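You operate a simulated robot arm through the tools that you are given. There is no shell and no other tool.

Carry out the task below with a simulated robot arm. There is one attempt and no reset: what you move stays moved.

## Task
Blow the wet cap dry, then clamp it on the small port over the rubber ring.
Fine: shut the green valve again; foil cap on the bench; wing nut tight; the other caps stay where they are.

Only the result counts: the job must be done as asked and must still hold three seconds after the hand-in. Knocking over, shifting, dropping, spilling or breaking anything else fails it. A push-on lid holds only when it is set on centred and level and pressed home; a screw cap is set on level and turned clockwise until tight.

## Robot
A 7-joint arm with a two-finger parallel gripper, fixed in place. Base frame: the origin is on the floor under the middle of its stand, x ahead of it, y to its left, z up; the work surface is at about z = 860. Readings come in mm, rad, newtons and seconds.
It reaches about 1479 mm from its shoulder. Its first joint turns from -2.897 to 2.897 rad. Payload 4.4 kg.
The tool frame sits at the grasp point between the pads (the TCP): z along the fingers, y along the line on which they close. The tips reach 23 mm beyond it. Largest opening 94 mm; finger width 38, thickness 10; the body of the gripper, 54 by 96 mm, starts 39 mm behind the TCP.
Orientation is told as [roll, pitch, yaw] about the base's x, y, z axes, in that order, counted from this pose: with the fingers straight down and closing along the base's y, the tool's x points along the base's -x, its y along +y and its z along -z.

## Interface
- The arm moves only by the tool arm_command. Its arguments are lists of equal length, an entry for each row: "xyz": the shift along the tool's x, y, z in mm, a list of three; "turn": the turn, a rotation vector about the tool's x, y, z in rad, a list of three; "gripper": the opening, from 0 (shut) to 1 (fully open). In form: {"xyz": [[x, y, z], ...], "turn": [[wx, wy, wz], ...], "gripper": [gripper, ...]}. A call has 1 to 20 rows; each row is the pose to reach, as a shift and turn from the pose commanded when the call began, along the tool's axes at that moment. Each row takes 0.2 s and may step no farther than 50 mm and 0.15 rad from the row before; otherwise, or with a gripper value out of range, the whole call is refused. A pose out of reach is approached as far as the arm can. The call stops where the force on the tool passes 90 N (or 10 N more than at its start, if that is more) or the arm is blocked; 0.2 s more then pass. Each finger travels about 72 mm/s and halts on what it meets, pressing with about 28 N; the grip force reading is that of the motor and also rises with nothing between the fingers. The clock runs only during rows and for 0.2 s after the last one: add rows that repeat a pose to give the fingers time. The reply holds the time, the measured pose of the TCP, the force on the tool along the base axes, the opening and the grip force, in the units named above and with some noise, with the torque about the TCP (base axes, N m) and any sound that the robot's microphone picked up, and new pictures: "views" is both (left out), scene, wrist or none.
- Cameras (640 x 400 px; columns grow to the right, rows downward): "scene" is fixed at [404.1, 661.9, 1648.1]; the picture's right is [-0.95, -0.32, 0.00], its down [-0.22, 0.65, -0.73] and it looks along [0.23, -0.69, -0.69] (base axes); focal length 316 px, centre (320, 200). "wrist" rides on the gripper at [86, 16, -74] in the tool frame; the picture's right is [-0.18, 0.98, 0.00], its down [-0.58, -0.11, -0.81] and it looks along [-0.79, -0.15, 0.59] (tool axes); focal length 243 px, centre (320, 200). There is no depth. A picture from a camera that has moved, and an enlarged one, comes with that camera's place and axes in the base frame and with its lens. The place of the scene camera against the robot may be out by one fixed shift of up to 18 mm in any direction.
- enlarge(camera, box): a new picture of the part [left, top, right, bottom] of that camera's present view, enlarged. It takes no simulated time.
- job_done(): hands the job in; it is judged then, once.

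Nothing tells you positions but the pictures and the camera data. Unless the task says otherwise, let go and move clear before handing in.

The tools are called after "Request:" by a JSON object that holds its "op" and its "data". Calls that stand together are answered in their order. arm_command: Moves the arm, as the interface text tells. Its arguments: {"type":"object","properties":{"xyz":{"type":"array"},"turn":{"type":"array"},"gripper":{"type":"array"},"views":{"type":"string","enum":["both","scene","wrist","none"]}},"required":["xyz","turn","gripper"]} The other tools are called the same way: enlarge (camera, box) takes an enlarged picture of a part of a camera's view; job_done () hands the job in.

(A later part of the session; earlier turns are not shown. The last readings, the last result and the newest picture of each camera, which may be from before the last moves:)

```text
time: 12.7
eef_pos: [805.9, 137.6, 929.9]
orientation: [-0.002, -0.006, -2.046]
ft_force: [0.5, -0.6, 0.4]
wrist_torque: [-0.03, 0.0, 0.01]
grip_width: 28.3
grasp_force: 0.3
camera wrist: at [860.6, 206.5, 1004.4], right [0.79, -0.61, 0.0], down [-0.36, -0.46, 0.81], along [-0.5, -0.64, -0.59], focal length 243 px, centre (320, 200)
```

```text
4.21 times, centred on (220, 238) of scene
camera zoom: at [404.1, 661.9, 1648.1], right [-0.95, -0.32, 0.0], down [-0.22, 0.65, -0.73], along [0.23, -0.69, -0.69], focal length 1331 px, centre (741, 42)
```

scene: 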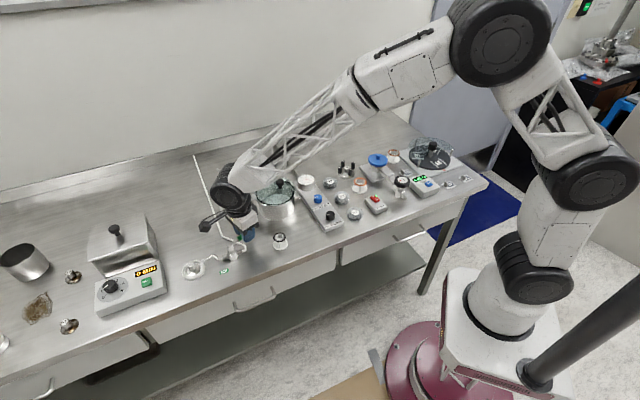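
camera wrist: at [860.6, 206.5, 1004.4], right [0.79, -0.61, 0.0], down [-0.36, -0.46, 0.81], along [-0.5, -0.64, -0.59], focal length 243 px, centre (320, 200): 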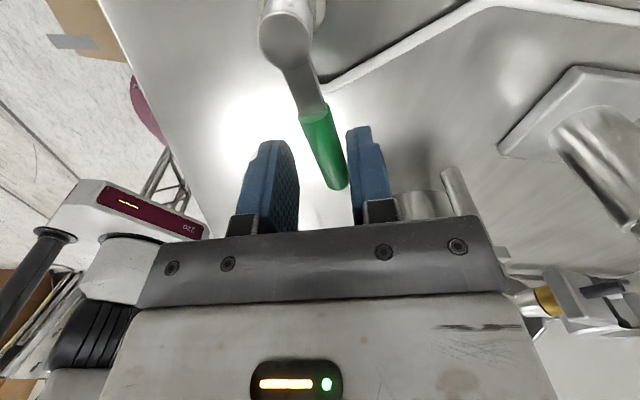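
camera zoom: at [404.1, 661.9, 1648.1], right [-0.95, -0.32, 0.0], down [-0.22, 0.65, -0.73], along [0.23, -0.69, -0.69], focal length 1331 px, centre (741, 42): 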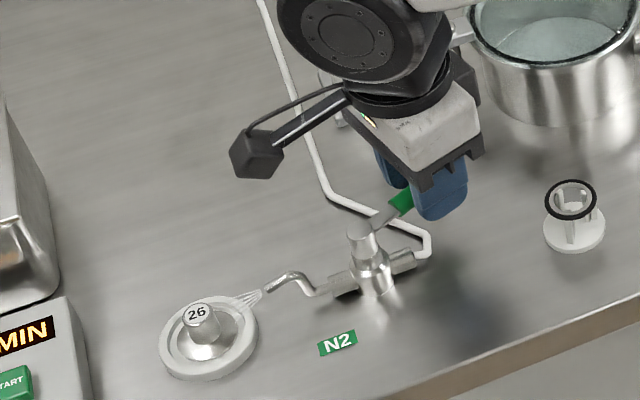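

A gas jet is now visible at the nozzle. I will open the valve the rest of the way.

Request:
{"op": "arm_command", "data": {"xyz": [[0.26, -7.71, 0], [1.59, -15.31, 0], [2.6, -18.8, 0]], "turn": [[0, 0, 0.14], [0, 0, 0.28], [0, 0, 0.345]], "gripper": [0.3, 0.3, 0.3]}}

Request:
{"op": "enlarge", "data": {"camera": "wrist", "box": [200, 0, 440, 230]}}

Request:
{"op": "enlarge", "data": {"camera": "scene", "box": [180, 230, 260, 285]}}

```text
time: 13.5
eef_pos: [791.1, 149.0, 930.7]
orientation: [-0.001, -0.005, -2.392]
ft_force: [0.2, 0.1, -0.1]
wrist_torque: [-0.02, 0.0, 0.02]
grip_width: 28.4
grasp_force: 0.1
camera wrist: at [865.7, 195.6, 1004.2], right [0.53, -0.84, 0.0], down [-0.5, -0.31, 0.81], along [-0.68, -0.43, -0.59], focal length 243 px, centre (320, 200)
```

scene: 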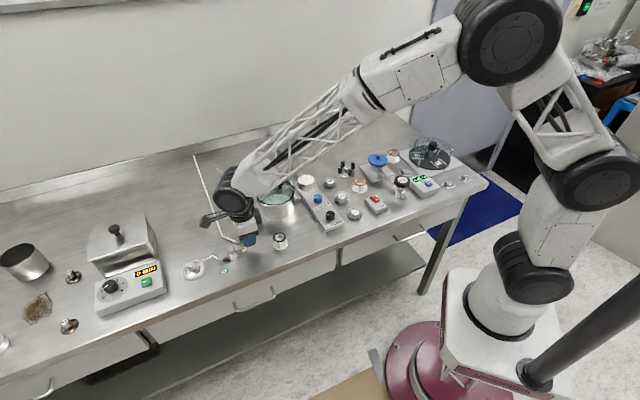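
wrist: 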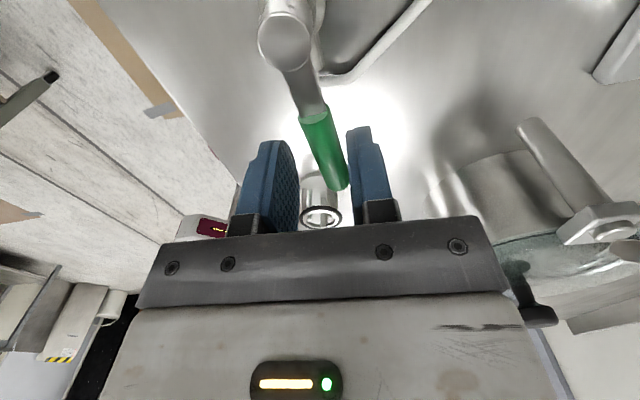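

```text
1.74 times, centred on (320, 115) of wrist
camera zoom: at [865.7, 195.6, 1004.2], right [0.53, -0.84, 0.0], down [-0.5, -0.31, 0.81], along [-0.68, -0.43, -0.59], focal length 422 px, centre (320, 348)
```

zoom: 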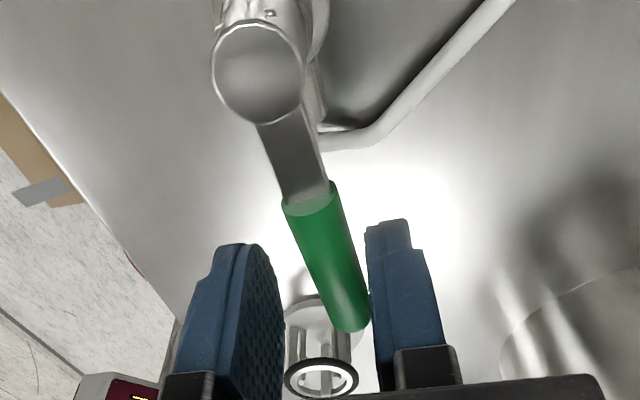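

```text
7.27 times, centred on (220, 258) of scene
camera zoom: at [404.1, 661.9, 1648.1], right [-0.95, -0.32, 0.0], down [-0.22, 0.65, -0.73], along [0.23, -0.69, -0.69], focal length 2298 px, centre (1047, -218)
```

zoom: 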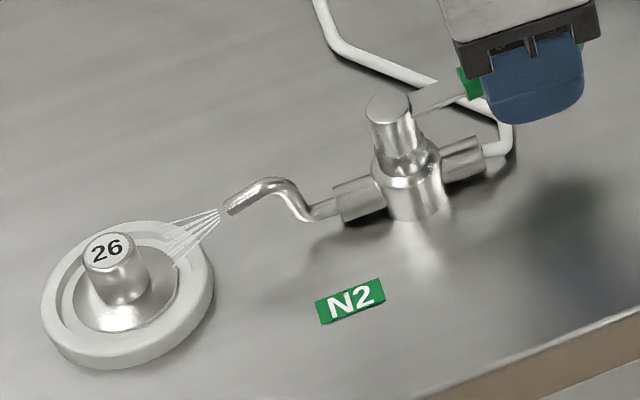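

The valve is almost fully open (about 87°), with a visible jet aimed at cap 26. I will nudge it a touch further, then hold and watch.

Request:
{"op": "arm_command", "data": {"xyz": [[0, -2, 0], [0.1, -4, 0], [0.1, -4, 0]], "turn": [[0, 0, 0.036], [0, 0, 0.072], [0, 0, 0.072]], "gripper": [0.3, 0.3, 0.3]}}

Request:
{"op": "enlarge", "data": {"camera": "scene", "box": [180, 230, 260, 285]}}

Request:
{"op": "enlarge", "data": {"camera": "scene", "box": [180, 250, 215, 285]}}

```text
time: 14.3
eef_pos: [788.7, 151.9, 930.0]
orientation: [0.0, -0.005, -2.463]
ft_force: [0.8, -1.0, -0.5]
wrist_torque: [0.02, -0.02, 0.04]
grip_width: 28.3
grasp_force: 0.2
camera wrist: at [866.4, 193.4, 1003.9], right [0.47, -0.88, 0.0], down [-0.52, -0.28, 0.81], along [-0.71, -0.38, -0.59], focal length 243 px, centre (320, 200)
```

scene: 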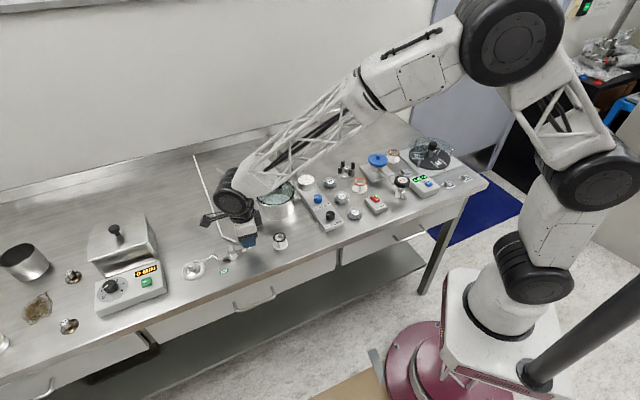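
wrist: 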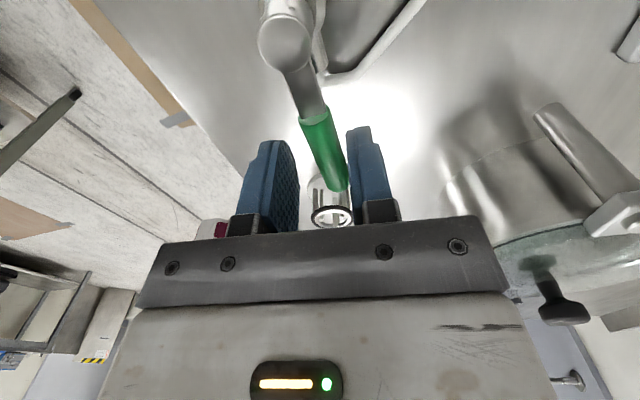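

```text
7.27 times, centred on (220, 258) of scene
camera zoom: at [404.1, 661.9, 1648.1], right [-0.95, -0.32, 0.0], down [-0.22, 0.65, -0.73], along [0.23, -0.69, -0.69], focal length 2298 px, centre (1047, -218)
```

zoom: 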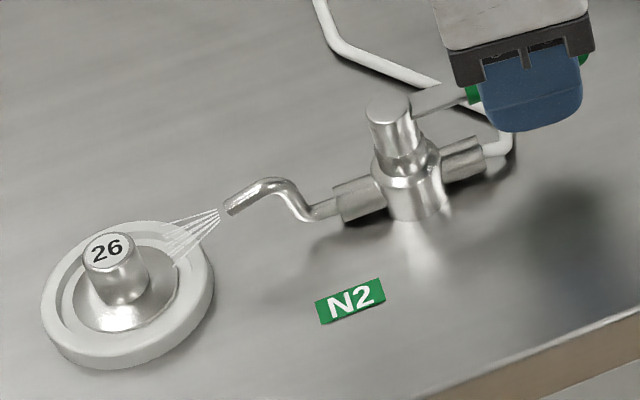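

```text
11.43 times, centred on (198, 268) of scene
camera zoom: at [404.1, 661.9, 1648.1], right [-0.95, -0.32, 0.0], down [-0.22, 0.65, -0.73], along [0.23, -0.69, -0.69], focal length 3612 px, centre (1720, -571)
```

zoom: 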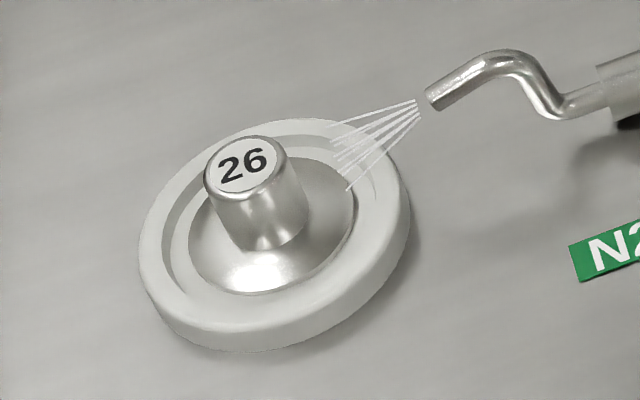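

The jet streaks reach the cap in its dish, and the handle will stay open by itself. I will lift off and hover over cap 26 so it gets blown while I inspect it.

Request:
{"op": "arm_command", "data": {"xyz": [[0, 0, -35], [0, 0, -70], [42.5, -3.6, -70], [85, -7.3, -70], [127.5, -11, -70], [170.1, -14.6, -70], [170.1, -14.6, -30]], "turn": [[0, 0, 0], [0, 0, 0], [0, 0, -0.03], [0, 0, -0.06], [0, 0, -0.09], [0, 0, -0.107], [0, 0, -0.107]], "gripper": [0.3, 0.4, 0.4, 0.4, 0.4, 0.4, 0.4]}}

Request:
{"op": "enlarge", "data": {"camera": "wrist", "box": [220, 90, 420, 230]}}

Request:
{"op": "enlarge", "data": {"camera": "scene", "box": [180, 200, 270, 285]}}

```text
time: 15.9
eef_pos: [911.0, 267.9, 961.1]
orientation: [0.0, -0.004, -2.355]
ft_force: [0.6, -0.3, 1.3]
wrist_torque: [-0.01, -0.02, 0.02]
grip_width: 37.4
grasp_force: 0.1
camera wrist: at [983.8, 317.9, 1035.1], right [0.57, -0.82, 0.0], down [-0.49, -0.33, 0.81], along [-0.67, -0.46, -0.59], focal length 243 px, centre (320, 200)
```

scene: 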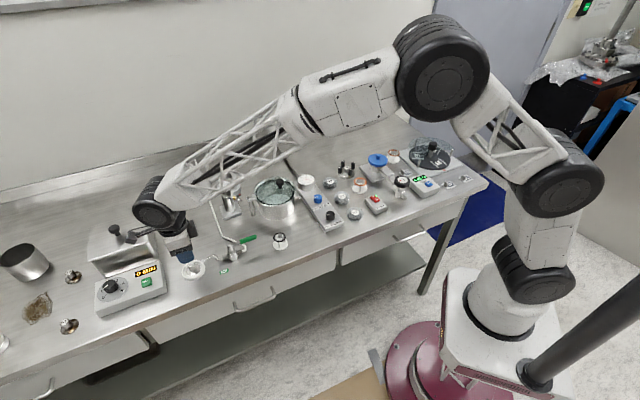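
wrist: 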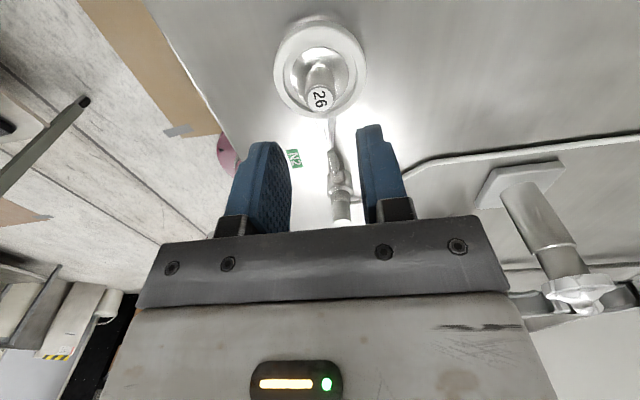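

```text
2.86 times, centred on (320, 160) of wrist
camera zoom: at [983.8, 317.9, 1035.1], right [0.57, -0.82, 0.0], down [-0.49, -0.33, 0.81], along [-0.67, -0.46, -0.59], focal length 693 px, centre (320, 314)
```

zoom: 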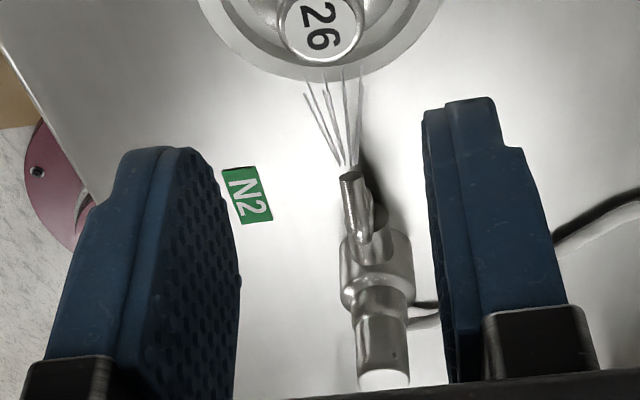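

```text
4.71 times, centred on (225, 242) of scene
camera zoom: at [404.1, 661.9, 1648.1], right [-0.95, -0.32, 0.0], down [-0.22, 0.65, -0.73], along [0.23, -0.69, -0.69], focal length 1487 px, centre (767, 0)
```

zoom: 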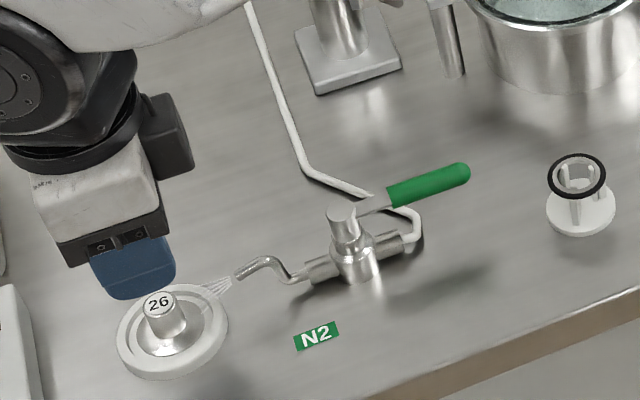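

Request:
{"op": "enlarge", "data": {"camera": "wrist", "box": [270, 10, 370, 120]}}

Request:
{"op": "enlarge", "data": {"camera": "scene", "box": [180, 250, 215, 285]}}

```text
3.64 times, centred on (320, 65) of wrist
camera zoom: at [983.8, 317.9, 1035.1], right [0.57, -0.82, 0.0], down [-0.49, -0.33, 0.81], along [-0.67, -0.46, -0.59], focal length 882 px, centre (320, 691)
```

zoom: 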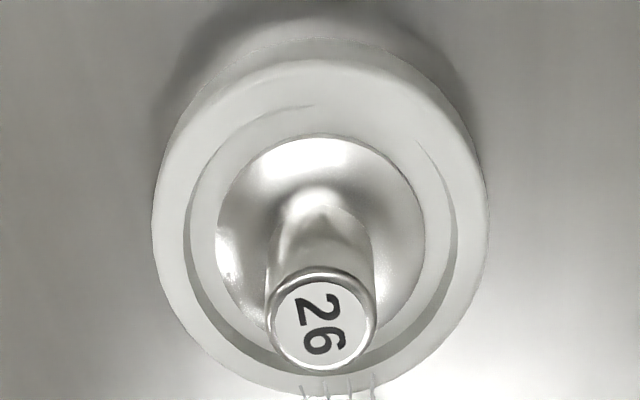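

```text
11.43 times, centred on (198, 268) of scene
camera zoom: at [404.1, 661.9, 1648.1], right [-0.95, -0.32, 0.0], down [-0.22, 0.65, -0.73], along [0.23, -0.69, -0.69], focal length 3612 px, centre (1720, -571)
```

zoom: 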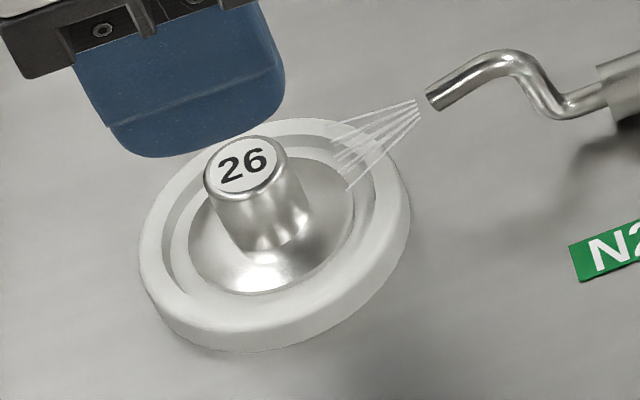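

No wetness shows on top, so the sealing face underneath is probably wet. I will grip the cap by its knob, with tips at about z = 876, clear of the dish rim (z ≈ 870) and the nozzle.

Request:
{"op": "arm_command", "data": {"xyz": [[2.2, 0, 20], [2.2, 0, 42], [2.2, 0, 61], [2.2, 0, 61], [2.2, 0, 61], [2.2, 0, 61]], "turn": [[0, 0, 0], [0, 0, 0], [0, 0, 0], [0, 0, 0], [0, 0, 0], [0, 0, 0]], "gripper": [0.4, 0.4, 0.4, 0.2, 0.1, 0.1]}}

Request:
{"op": "enlarge", "data": {"camera": "scene", "box": [170, 230, 240, 290]}}

Request:
{"op": "enlarge", "data": {"camera": "wrist", "box": [240, 60, 400, 220]}}

```text
time: 17.3
eef_pos: [913.6, 270.4, 898.6]
orientation: [0.0, -0.004, -2.357]
ft_force: [0.3, 0.6, 0.9]
wrist_torque: [0.01, 0.01, 0.04]
grip_width: 19.0
grasp_force: 28.3
camera wrist: at [986.0, 320.3, 971.9], right [0.57, -0.82, 0.0], down [-0.49, -0.33, 0.81], along [-0.67, -0.46, -0.59], focal length 243 px, centre (320, 200)
```

scene: 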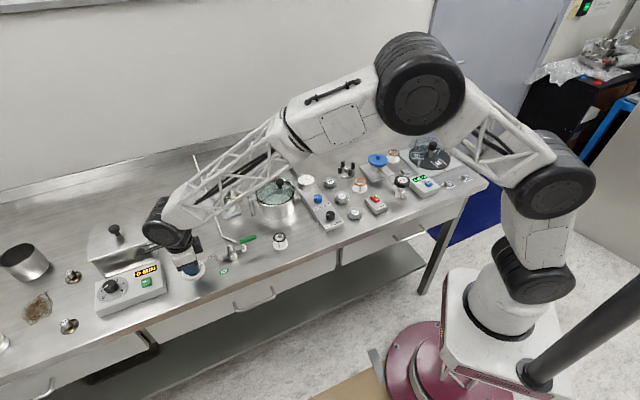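
wrist: 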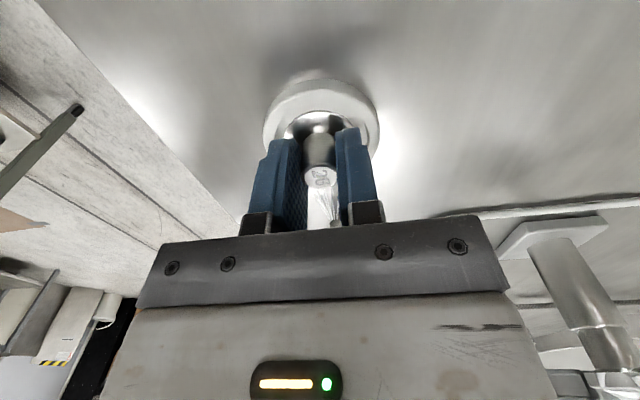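

```text
6.67 times, centred on (205, 260) of scene
camera zoom: at [404.1, 661.9, 1648.1], right [-0.95, -0.32, 0.0], down [-0.22, 0.65, -0.73], along [0.23, -0.69, -0.69], focal length 2107 px, centre (1087, -200)
```

zoom: 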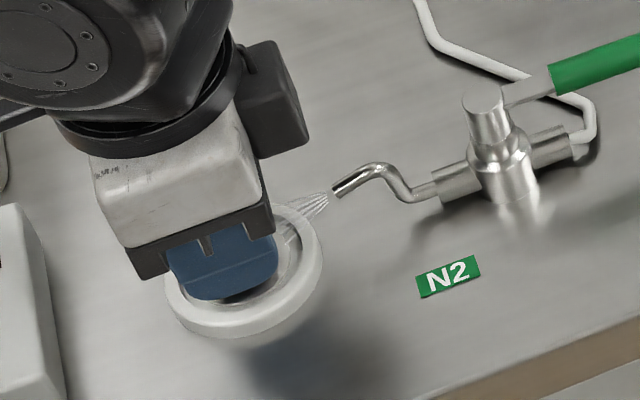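

```text
2.50 times, centred on (320, 140) of wrist
camera zoom: at [986.0, 320.3, 971.9], right [0.57, -0.82, 0.0], down [-0.49, -0.33, 0.81], along [-0.67, -0.46, -0.59], focal length 606 px, centre (320, 350)
```

zoom: 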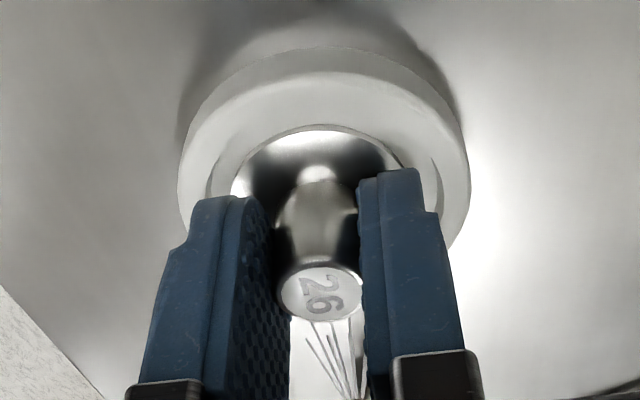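

The cap is gripped at 19 mm wide. I will lift it straight up so I can inspect the flange and underside.

Request:
{"op": "arm_command", "data": {"xyz": [[0, 0, -10], [0, 0, -25], [0, 0, -50], [0, 0, -90], [0, 0, -130]], "turn": [[0, 0, 0], [0, 0, 0], [0, 0, 0], [0, 0, 0], [0, 0, 0]], "gripper": [0.1, 0.1, 0.1, 0.1, 0.1]}}

Request:
{"op": "enlarge", "data": {"camera": "scene", "box": [160, 200, 240, 290]}}

Request:
{"op": "enlarge", "data": {"camera": "wrist", "box": [240, 60, 400, 220]}}

```text
time: 18.5
eef_pos: [912.9, 271.3, 1028.4]
orientation: [0.001, -0.007, -2.357]
ft_force: [0.3, 0.0, -0.5]
wrist_torque: [-0.01, -0.01, 0.01]
grip_width: 9.7
grasp_force: 0.1
camera wrist: at [985.7, 321.5, 1101.4], right [0.57, -0.82, 0.0], down [-0.48, -0.33, 0.81], along [-0.67, -0.46, -0.59], focal length 243 px, centre (320, 200)
```

scene: 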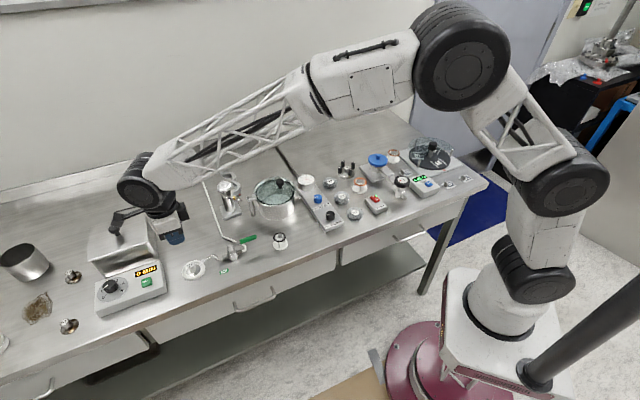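
wrist: 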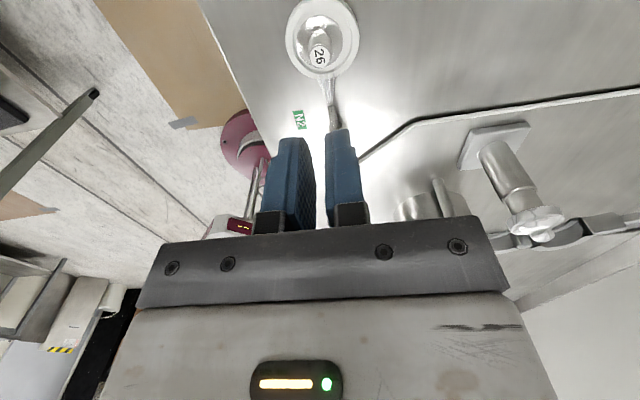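

```text
4.44 times, centred on (200, 245) of scene
camera zoom: at [404.1, 661.9, 1648.1], right [-0.95, -0.32, 0.0], down [-0.22, 0.65, -0.73], along [0.23, -0.69, -0.69], focal length 1404 px, centre (853, 0)
```

zoom: 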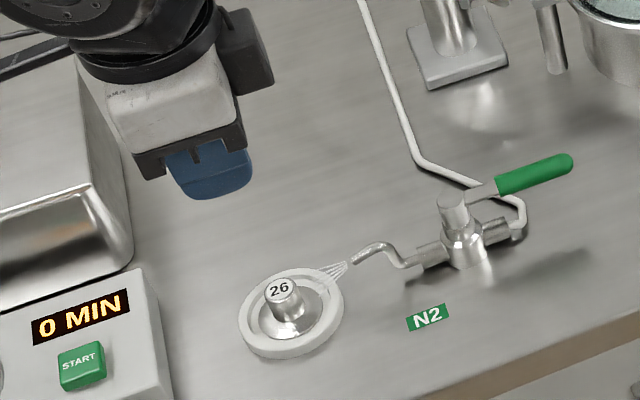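

```text
2.50 times, centred on (320, 140) of wrist
camera zoom: at [985.7, 321.5, 1101.4], right [0.57, -0.82, 0.0], down [-0.48, -0.33, 0.81], along [-0.67, -0.46, -0.59], focal length 606 px, centre (320, 350)
```

zoom: 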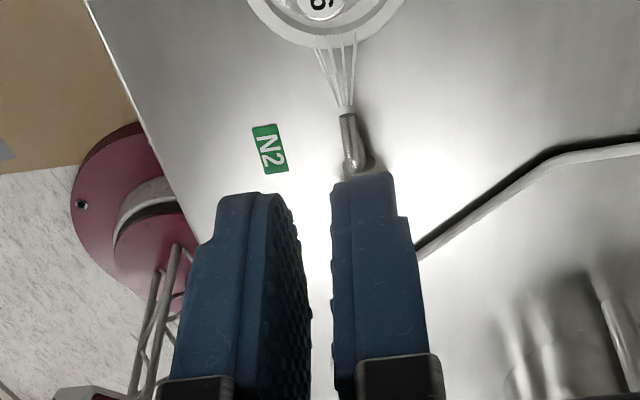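

The cap slipped out of the fingers and is still in its dish, apparently undisturbed, which suggests it is wet and slippery. I will check it and give the jet more time.

Request:
{"op": "enlarge", "data": {"camera": "scene", "box": [180, 250, 215, 285]}}

Request:
{"op": "enlarge", "data": {"camera": "wrist", "box": [275, 0, 365, 110]}}

```text
11.43 times, centred on (198, 268) of scene
camera zoom: at [404.1, 661.9, 1648.1], right [-0.95, -0.32, 0.0], down [-0.22, 0.65, -0.73], along [0.23, -0.69, -0.69], focal length 3612 px, centre (1720, -571)
```

zoom: 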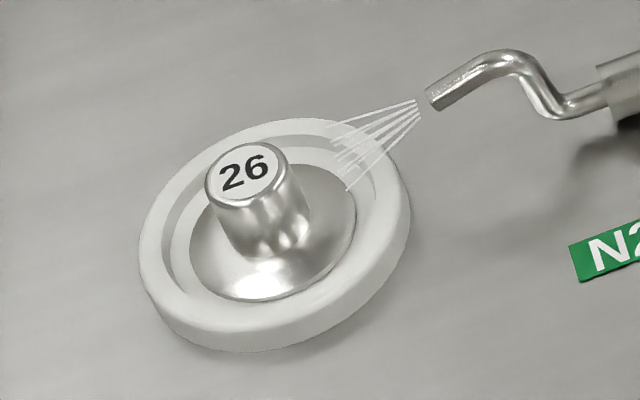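

```text
3.64 times, centred on (320, 55) of wrist
camera zoom: at [985.7, 321.5, 1101.4], right [0.57, -0.82, 0.0], down [-0.48, -0.33, 0.81], along [-0.67, -0.46, -0.59], focal length 882 px, centre (320, 727)
```

zoom: 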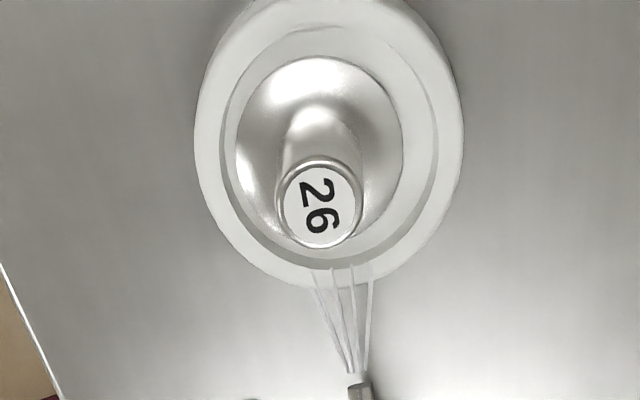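

Request:
{"op": "enlarge", "data": {"camera": "wrist", "box": [440, 110, 640, 260]}}

Request:
{"op": "enlarge", "data": {"camera": "scene", "box": [205, 165, 255, 215]}}

```text
2.67 times, centred on (540, 185) of wrist
camera zoom: at [985.7, 321.5, 1101.4], right [0.57, -0.82, 0.0], down [-0.48, -0.33, 0.81], along [-0.67, -0.46, -0.59], focal length 647 px, centre (-267, 240)
```

zoom: 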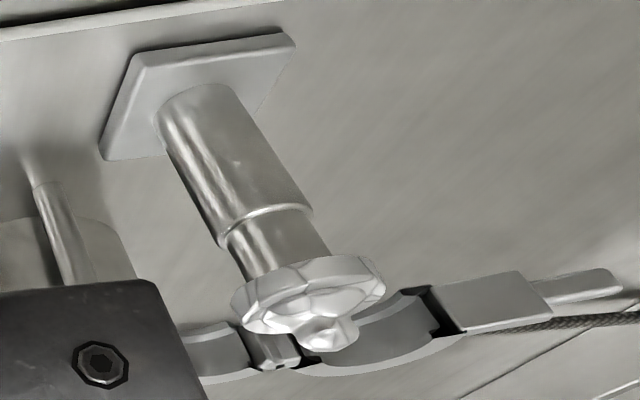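

```text
8.00 times, centred on (230, 190) of scene
camera zoom: at [404.1, 661.9, 1648.1], right [-0.95, -0.32, 0.0], down [-0.22, 0.65, -0.73], along [0.23, -0.69, -0.69], focal length 2528 px, centre (1040, 280)
```

zoom: 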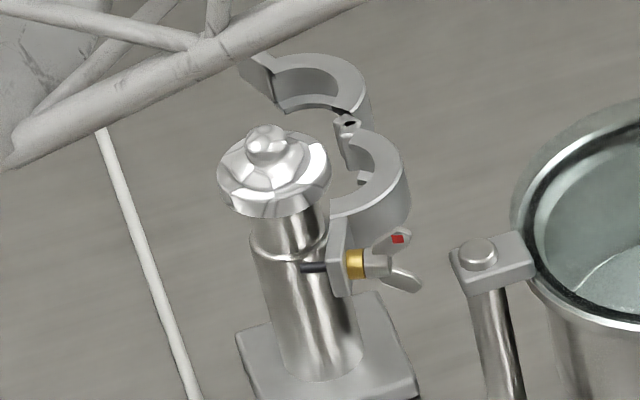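

The cap stays in the jet and I can leave it drying there. Meanwhile I will go and take the foil cap off the port. The knob is near (932.5, 23) with its top at z ≈ 996, and I approach from above.

Request:
{"op": "arm_command", "data": {"xyz": [[-27, 31.6, -25], [-54, 63.2, -40], [-81, 94.8, -40], [-108, 126.4, -40], [-134.6, 158, -40], [-161.5, 189.6, -40]], "turn": [[0, 0, 0], [0, 0, 0], [0, 0, 0], [0, 0, 0], [0, 0, 0], [0, 0, 0]], "gripper": [0.4, 0.4, 0.4, 0.4, 0.4, 0.4]}}

Request:
{"op": "enlarge", "data": {"camera": "wrist", "box": [220, 60, 420, 230]}}

Request:
{"op": "enlarge", "data": {"camera": "scene", "box": [180, 250, 215, 285]}}

```text
time: 19.9
eef_pos: [934.7, 21.7, 1069.0]
orientation: [-0.001, -0.004, -2.355]
ft_force: [-0.1, 0.8, -0.4]
wrist_torque: [0.02, 0.0, -0.02]
grip_width: 37.9
grasp_force: 0.1
camera wrist: at [1007.1, 70.8, 1142.4], right [0.57, -0.82, 0.0], down [-0.48, -0.33, 0.81], along [-0.67, -0.46, -0.59], focal length 243 px, centre (320, 200)
```

scene: 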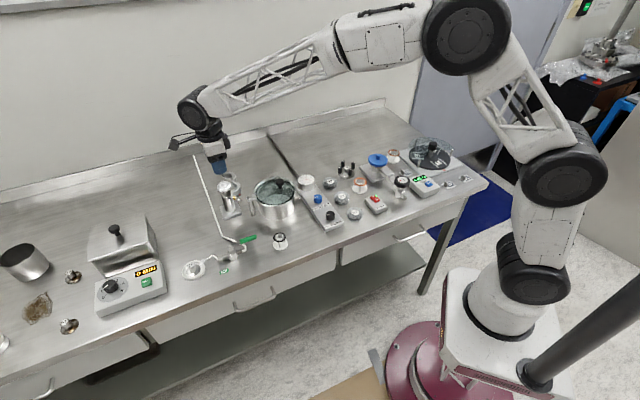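
wrist: 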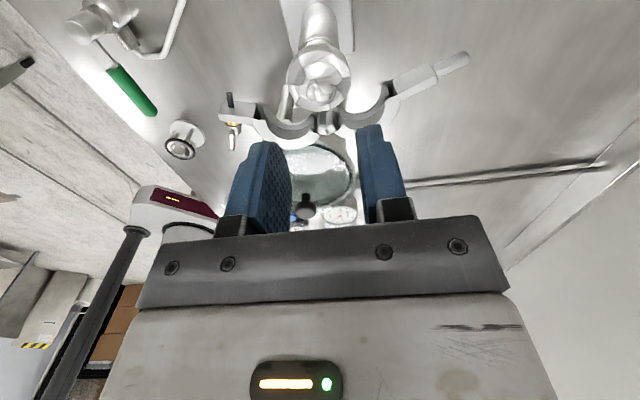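

```text
2.35 times, centred on (320, 145) of wrist
camera zoom: at [1007.1, 70.8, 1142.4], right [0.57, -0.82, 0.0], down [-0.48, -0.33, 0.81], along [-0.67, -0.46, -0.59], focal length 571 px, centre (320, 329)
```

zoom: 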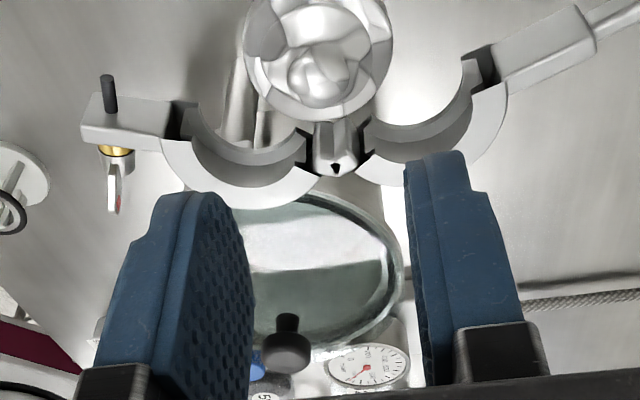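

```text
11.43 times, centred on (198, 268) of scene
camera zoom: at [404.1, 661.9, 1648.1], right [-0.95, -0.32, 0.0], down [-0.22, 0.65, -0.73], along [0.23, -0.69, -0.69], focal length 3612 px, centre (1720, -571)
```

zoom: 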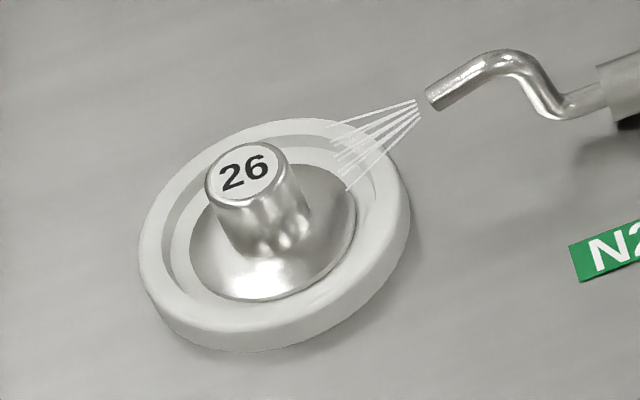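

Request:
{"op": "enlarge", "data": {"camera": "wrist", "box": [210, 20, 350, 160]}}

Request:
{"op": "enlarge", "data": {"camera": "wrist", "box": [330, 20, 480, 160]}}

```text
2.86 times, centred on (280, 90) of wrist
camera zoom: at [1007.1, 70.8, 1142.4], right [0.57, -0.82, 0.0], down [-0.48, -0.33, 0.81], along [-0.67, -0.46, -0.59], focal length 693 px, centre (434, 514)
```

zoom: 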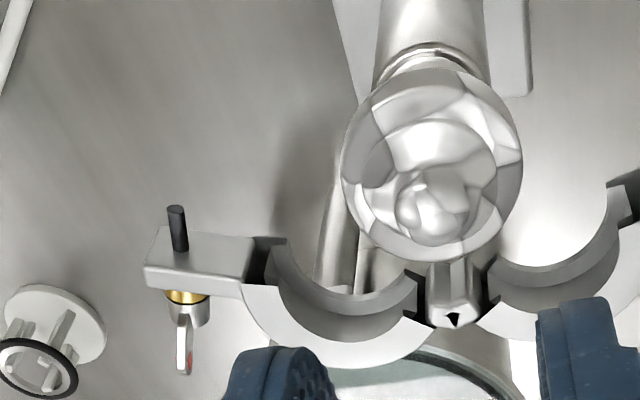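

```text
2.86 times, centred on (405, 90) of wrist
camera zoom: at [1007.1, 70.8, 1142.4], right [0.57, -0.82, 0.0], down [-0.48, -0.33, 0.81], along [-0.67, -0.46, -0.59], focal length 693 px, centre (77, 514)
```

zoom: 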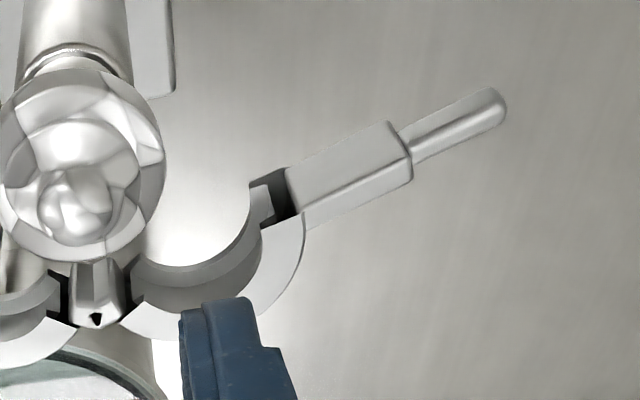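

I have a good overhead view. The hinge block is fixed to the post, half A (left) carries the bolt and wing, and half B (right) has a lug with a tab. I will descend on the foil knob and grip it.

Request:
{"op": "arm_command", "data": {"xyz": [[0, 0, 25], [0, 0, 50], [0, 0, 65], [0, 0, 65], [0, 0, 65], [0, 0, 65]], "turn": [[0, 0, 0], [0, 0, 0], [0, 0, 0], [0, 0, 0], [0, 0, 0], [0, 0, 0]], "gripper": [0.4, 0.4, 0.4, 0.15, 0.0, 0.0]}}

Request:
{"op": "enlarge", "data": {"camera": "wrist", "box": [220, 60, 420, 230]}}

Request:
{"op": "enlarge", "data": {"camera": "scene", "box": [200, 150, 260, 215]}}

```text
time: 21.3
eef_pos: [934.0, 21.7, 1004.5]
orientation: [0.0, -0.006, -2.356]
ft_force: [0.4, -1.8, 0.2]
wrist_torque: [0.03, 0.01, 0.03]
grip_width: 12.9
grasp_force: 28.1
camera wrist: at [1006.6, 71.8, 1078.2], right [0.57, -0.82, 0.0], down [-0.49, -0.33, 0.81], along [-0.67, -0.46, -0.59], focal length 243 px, centre (320, 200)
```

scene: 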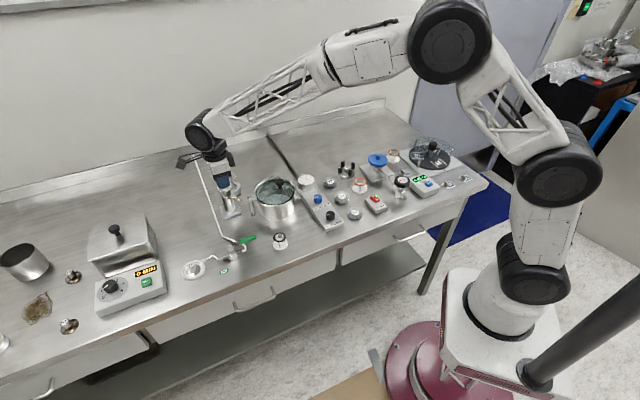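
wrist: 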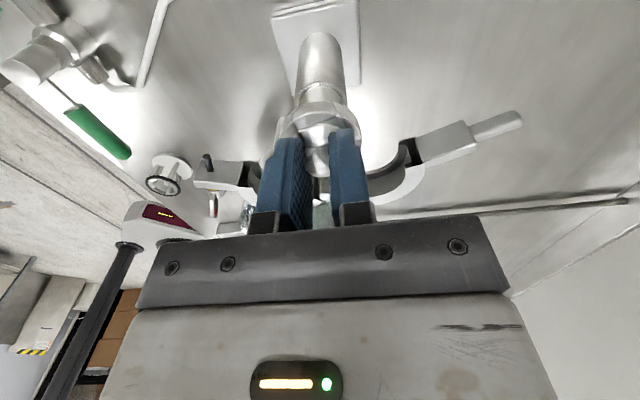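

```text
2.35 times, centred on (320, 145) of wrist
camera zoom: at [1006.6, 71.8, 1078.2], right [0.57, -0.82, 0.0], down [-0.49, -0.33, 0.81], along [-0.67, -0.46, -0.59], focal length 571 px, centre (320, 329)
```

zoom: 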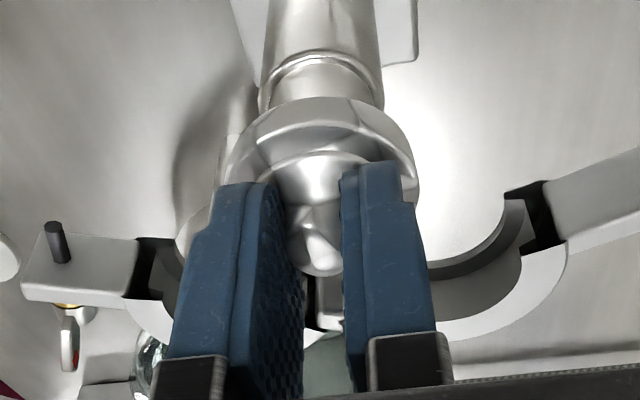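

```text
6.15 times, centred on (230, 182) of scene
camera zoom: at [404.1, 661.9, 1648.1], right [-0.95, -0.32, 0.0], down [-0.22, 0.65, -0.73], along [0.23, -0.69, -0.69], focal length 1945 px, centre (874, 308)
```

zoom: 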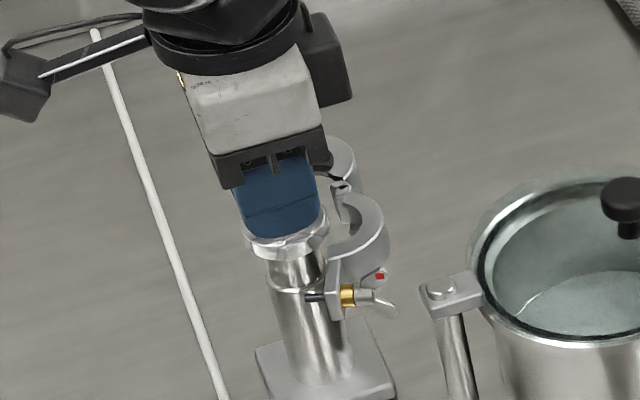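

The knob is gripped at 12.9 mm. I will lift gently and check that the foil comes with it.

Request:
{"op": "arm_command", "data": {"xyz": [[0, 0, -5], [0, 0, -12], [0, 0, -25], [0, 0, -45], [0, 0, -70]], "turn": [[0, 0, 0], [0, 0, 0], [0, 0, 0], [0, 0, 0], [0, 0, 0]], "gripper": [0.0, 0.0, 0.0, 0.0, 0.0]}}

Request:
{"op": "enlarge", "data": {"camera": "wrist", "box": [220, 60, 420, 230]}}

Request:
{"op": "enlarge", "data": {"camera": "scene", "box": [195, 140, 265, 215]}}

```text
time: 22.5
eef_pos: [934.3, 23.2, 1075.2]
orientation: [-0.001, -0.005, -2.357]
ft_force: [1.0, -1.0, -0.3]
wrist_torque: [0.02, 0.01, 0.0]
grip_width: 13.2
grasp_force: 27.9
camera wrist: at [1006.7, 73.5, 1148.4], right [0.57, -0.82, 0.0], down [-0.48, -0.33, 0.81], along [-0.67, -0.46, -0.59], focal length 243 px, centre (320, 200)
```

scene: 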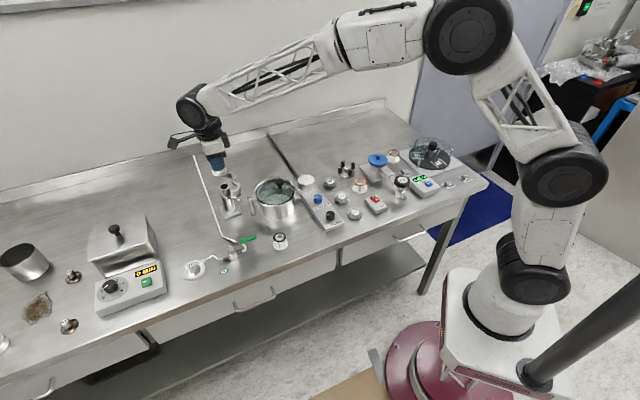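
wrist: 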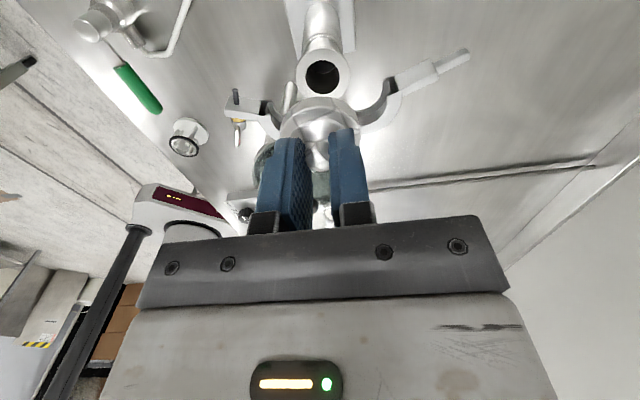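

```text
2.35 times, centred on (320, 145) of wrist
camera zoom: at [1006.7, 73.5, 1148.4], right [0.57, -0.82, 0.0], down [-0.48, -0.33, 0.81], along [-0.67, -0.46, -0.59], focal length 571 px, centre (320, 329)
```

zoom: 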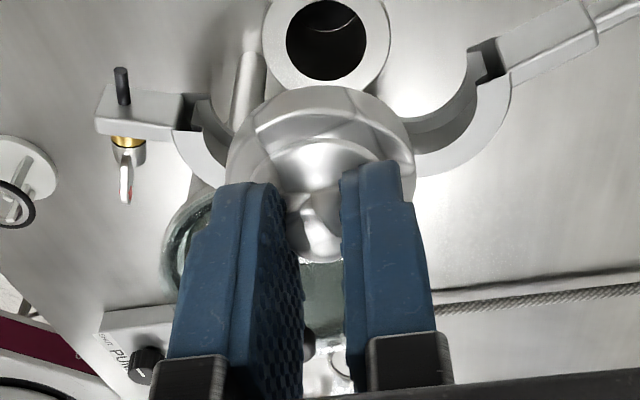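

```text
5.33 times, centred on (230, 178) of scene
camera zoom: at [404.1, 661.9, 1648.1], right [-0.95, -0.32, 0.0], down [-0.22, 0.65, -0.73], along [0.23, -0.69, -0.69], focal length 1685 px, centre (800, 320)
```

zoom: 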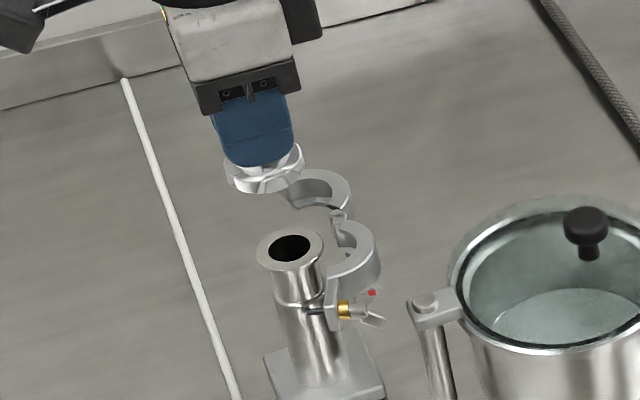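

The foil is off and the port flange is open, at about (934, 21.5, 974). I will set the foil down on clear bench near (965, 150).

Request:
{"op": "arm_command", "data": {"xyz": [[28, -17, 0], [56, -34, 0], [84, -51, 0], [111.3, -68, 0], [111.3, -68, 45], [111.3, -68, 90], [111.3, -68, 130], [111.3, -68, 160]], "turn": [[0, 0, 0], [0, 0, 0], [0, 0, 0], [0, 0, 0], [0, 0, 0], [0, 0, 0], [0, 0, 0], [0, 0, 0]], "gripper": [0, 0, 0, 0, 0, 0, 0, 0]}}

Request:
{"op": "enlarge", "data": {"camera": "wrist", "box": [220, 60, 420, 230]}}

Request:
{"op": "enlarge", "data": {"camera": "scene", "box": [165, 190, 265, 285]}}

```text
time: 24.3
eef_pos: [963.7, 148.7, 913.9]
orientation: [0.0, -0.004, -2.355]
ft_force: [0.5, 0.8, 1.3]
wrist_torque: [-0.02, -0.01, -0.02]
grip_width: 15.4
grasp_force: 27.5
camera wrist: at [1036.2, 199.5, 987.4], right [0.57, -0.82, 0.0], down [-0.49, -0.33, 0.81], along [-0.67, -0.46, -0.59], focal length 243 px, centre (320, 200)
```

scene: 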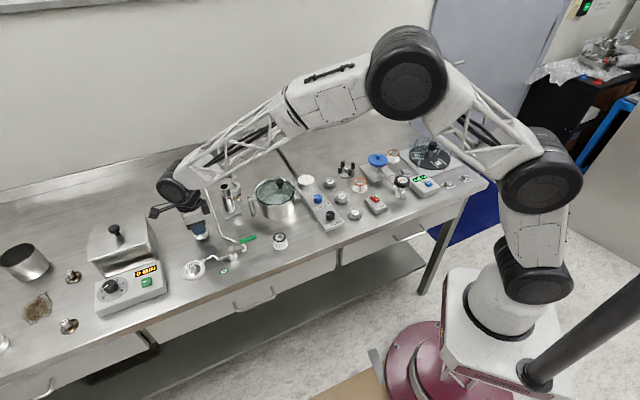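
wrist: 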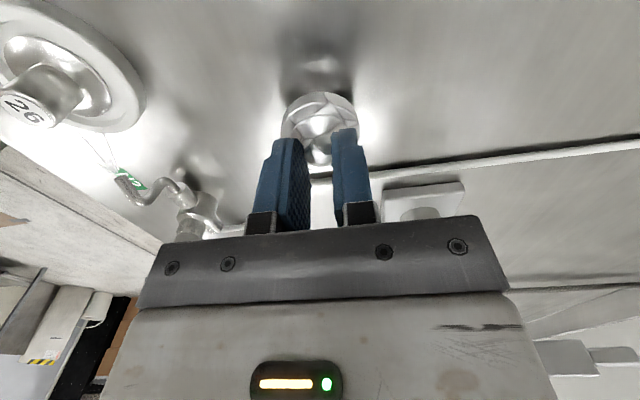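

```text
2.35 times, centred on (320, 145) of wrist
camera zoom: at [1036.2, 199.5, 987.4], right [0.57, -0.82, 0.0], down [-0.49, -0.33, 0.81], along [-0.67, -0.46, -0.59], focal length 571 px, centre (320, 329)
```

zoom: 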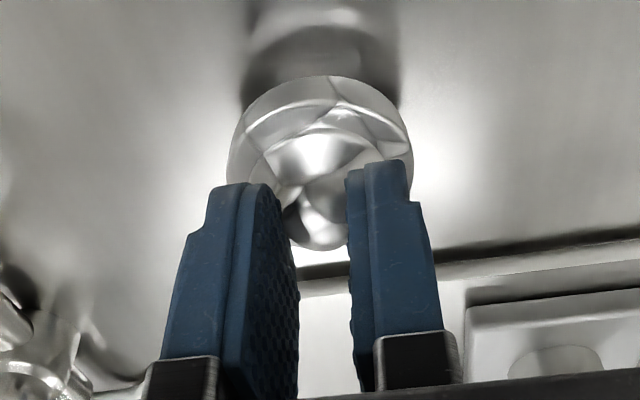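

```text
4.21 times, centred on (215, 238) of scene
camera zoom: at [404.1, 661.9, 1648.1], right [-0.95, -0.32, 0.0], down [-0.22, 0.65, -0.73], along [0.23, -0.69, -0.69], focal length 1331 px, centre (762, 42)
```

zoom: 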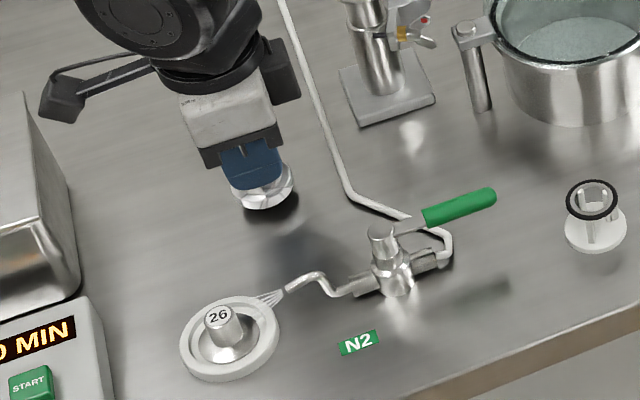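

The foil is slipping very slightly, so I will set it down now in small steps.

Request:
{"op": "arm_command", "data": {"xyz": [[0, 0, 4], [0, 0, 8], [0, 0, 11]], "turn": [[0, 0, 0], [0, 0, 0], [0, 0, 0]], "gripper": [0, 0, 0], "views": "wrist"}}

Request:
{"op": "enlarge", "data": {"camera": "scene", "box": [185, 200, 235, 250]}}

```text
time: 25.1
eef_pos: [963.9, 149.5, 901.6]
orientation: [-0.001, -0.005, -2.355]
ft_force: [0.0, -0.5, -1.0]
wrist_torque: [-0.01, -0.02, -0.04]
grip_width: 15.5
grasp_force: 27.9
camera wrist: at [1036.6, 199.3, 976.0], right [0.57, -0.82, 0.0], down [-0.49, -0.33, 0.81], along [-0.67, -0.46, -0.59], focal length 243 px, centre (320, 200)
```

wrist: 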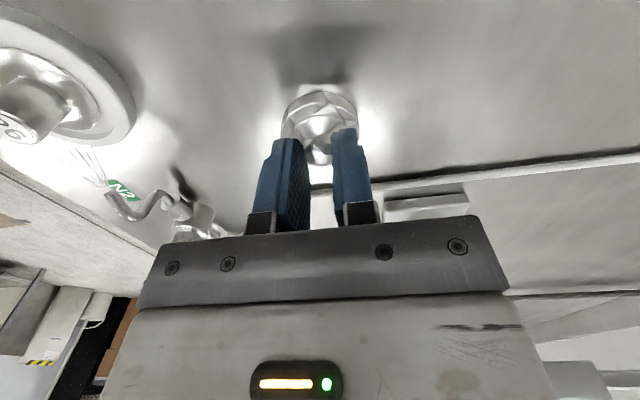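

```text
8.00 times, centred on (210, 225) of scene
camera zoom: at [404.1, 661.9, 1648.1], right [-0.95, -0.32, 0.0], down [-0.22, 0.65, -0.73], along [0.23, -0.69, -0.69], focal length 2528 px, centre (1200, 0)
```

zoom: 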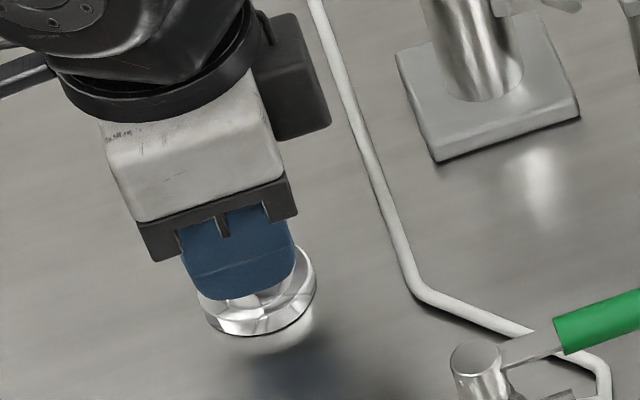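

Request:
{"op": "arm_command", "data": {"xyz": [[0, 0, 2], [0, 0, 4]], "turn": [[0, 0, 0], [0, 0, 0]], "gripper": [0, 0], "views": "wrist"}}

Request:
{"op": "enlarge", "data": {"camera": "scene", "box": [195, 215, 225, 245]}}

```text
time: 25.7
eef_pos: [963.6, 149.5, 899.9]
orientation: [0.003, -0.004, -2.356]
ft_force: [2.1, -2.0, 16.6]
wrist_torque: [-0.03, -0.01, -0.06]
grip_width: 15.7
grasp_force: 28.4
camera wrist: at [1036.4, 199.5, 974.2], right [0.57, -0.82, 0.0], down [-0.49, -0.33, 0.81], along [-0.67, -0.46, -0.59], focal length 243 px, centre (320, 200)
```

wrist: 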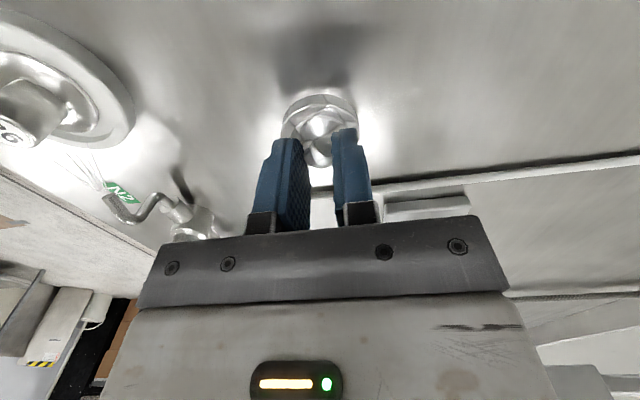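

```text
13.33 times, centred on (210, 230) of scene
camera zoom: at [404.1, 661.9, 1648.1], right [-0.95, -0.32, 0.0], down [-0.22, 0.65, -0.73], along [0.23, -0.69, -0.69], focal length 4214 px, centre (1787, -200)
```

zoom: 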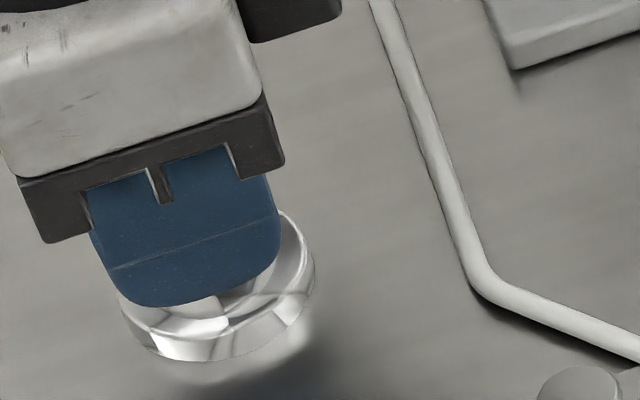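

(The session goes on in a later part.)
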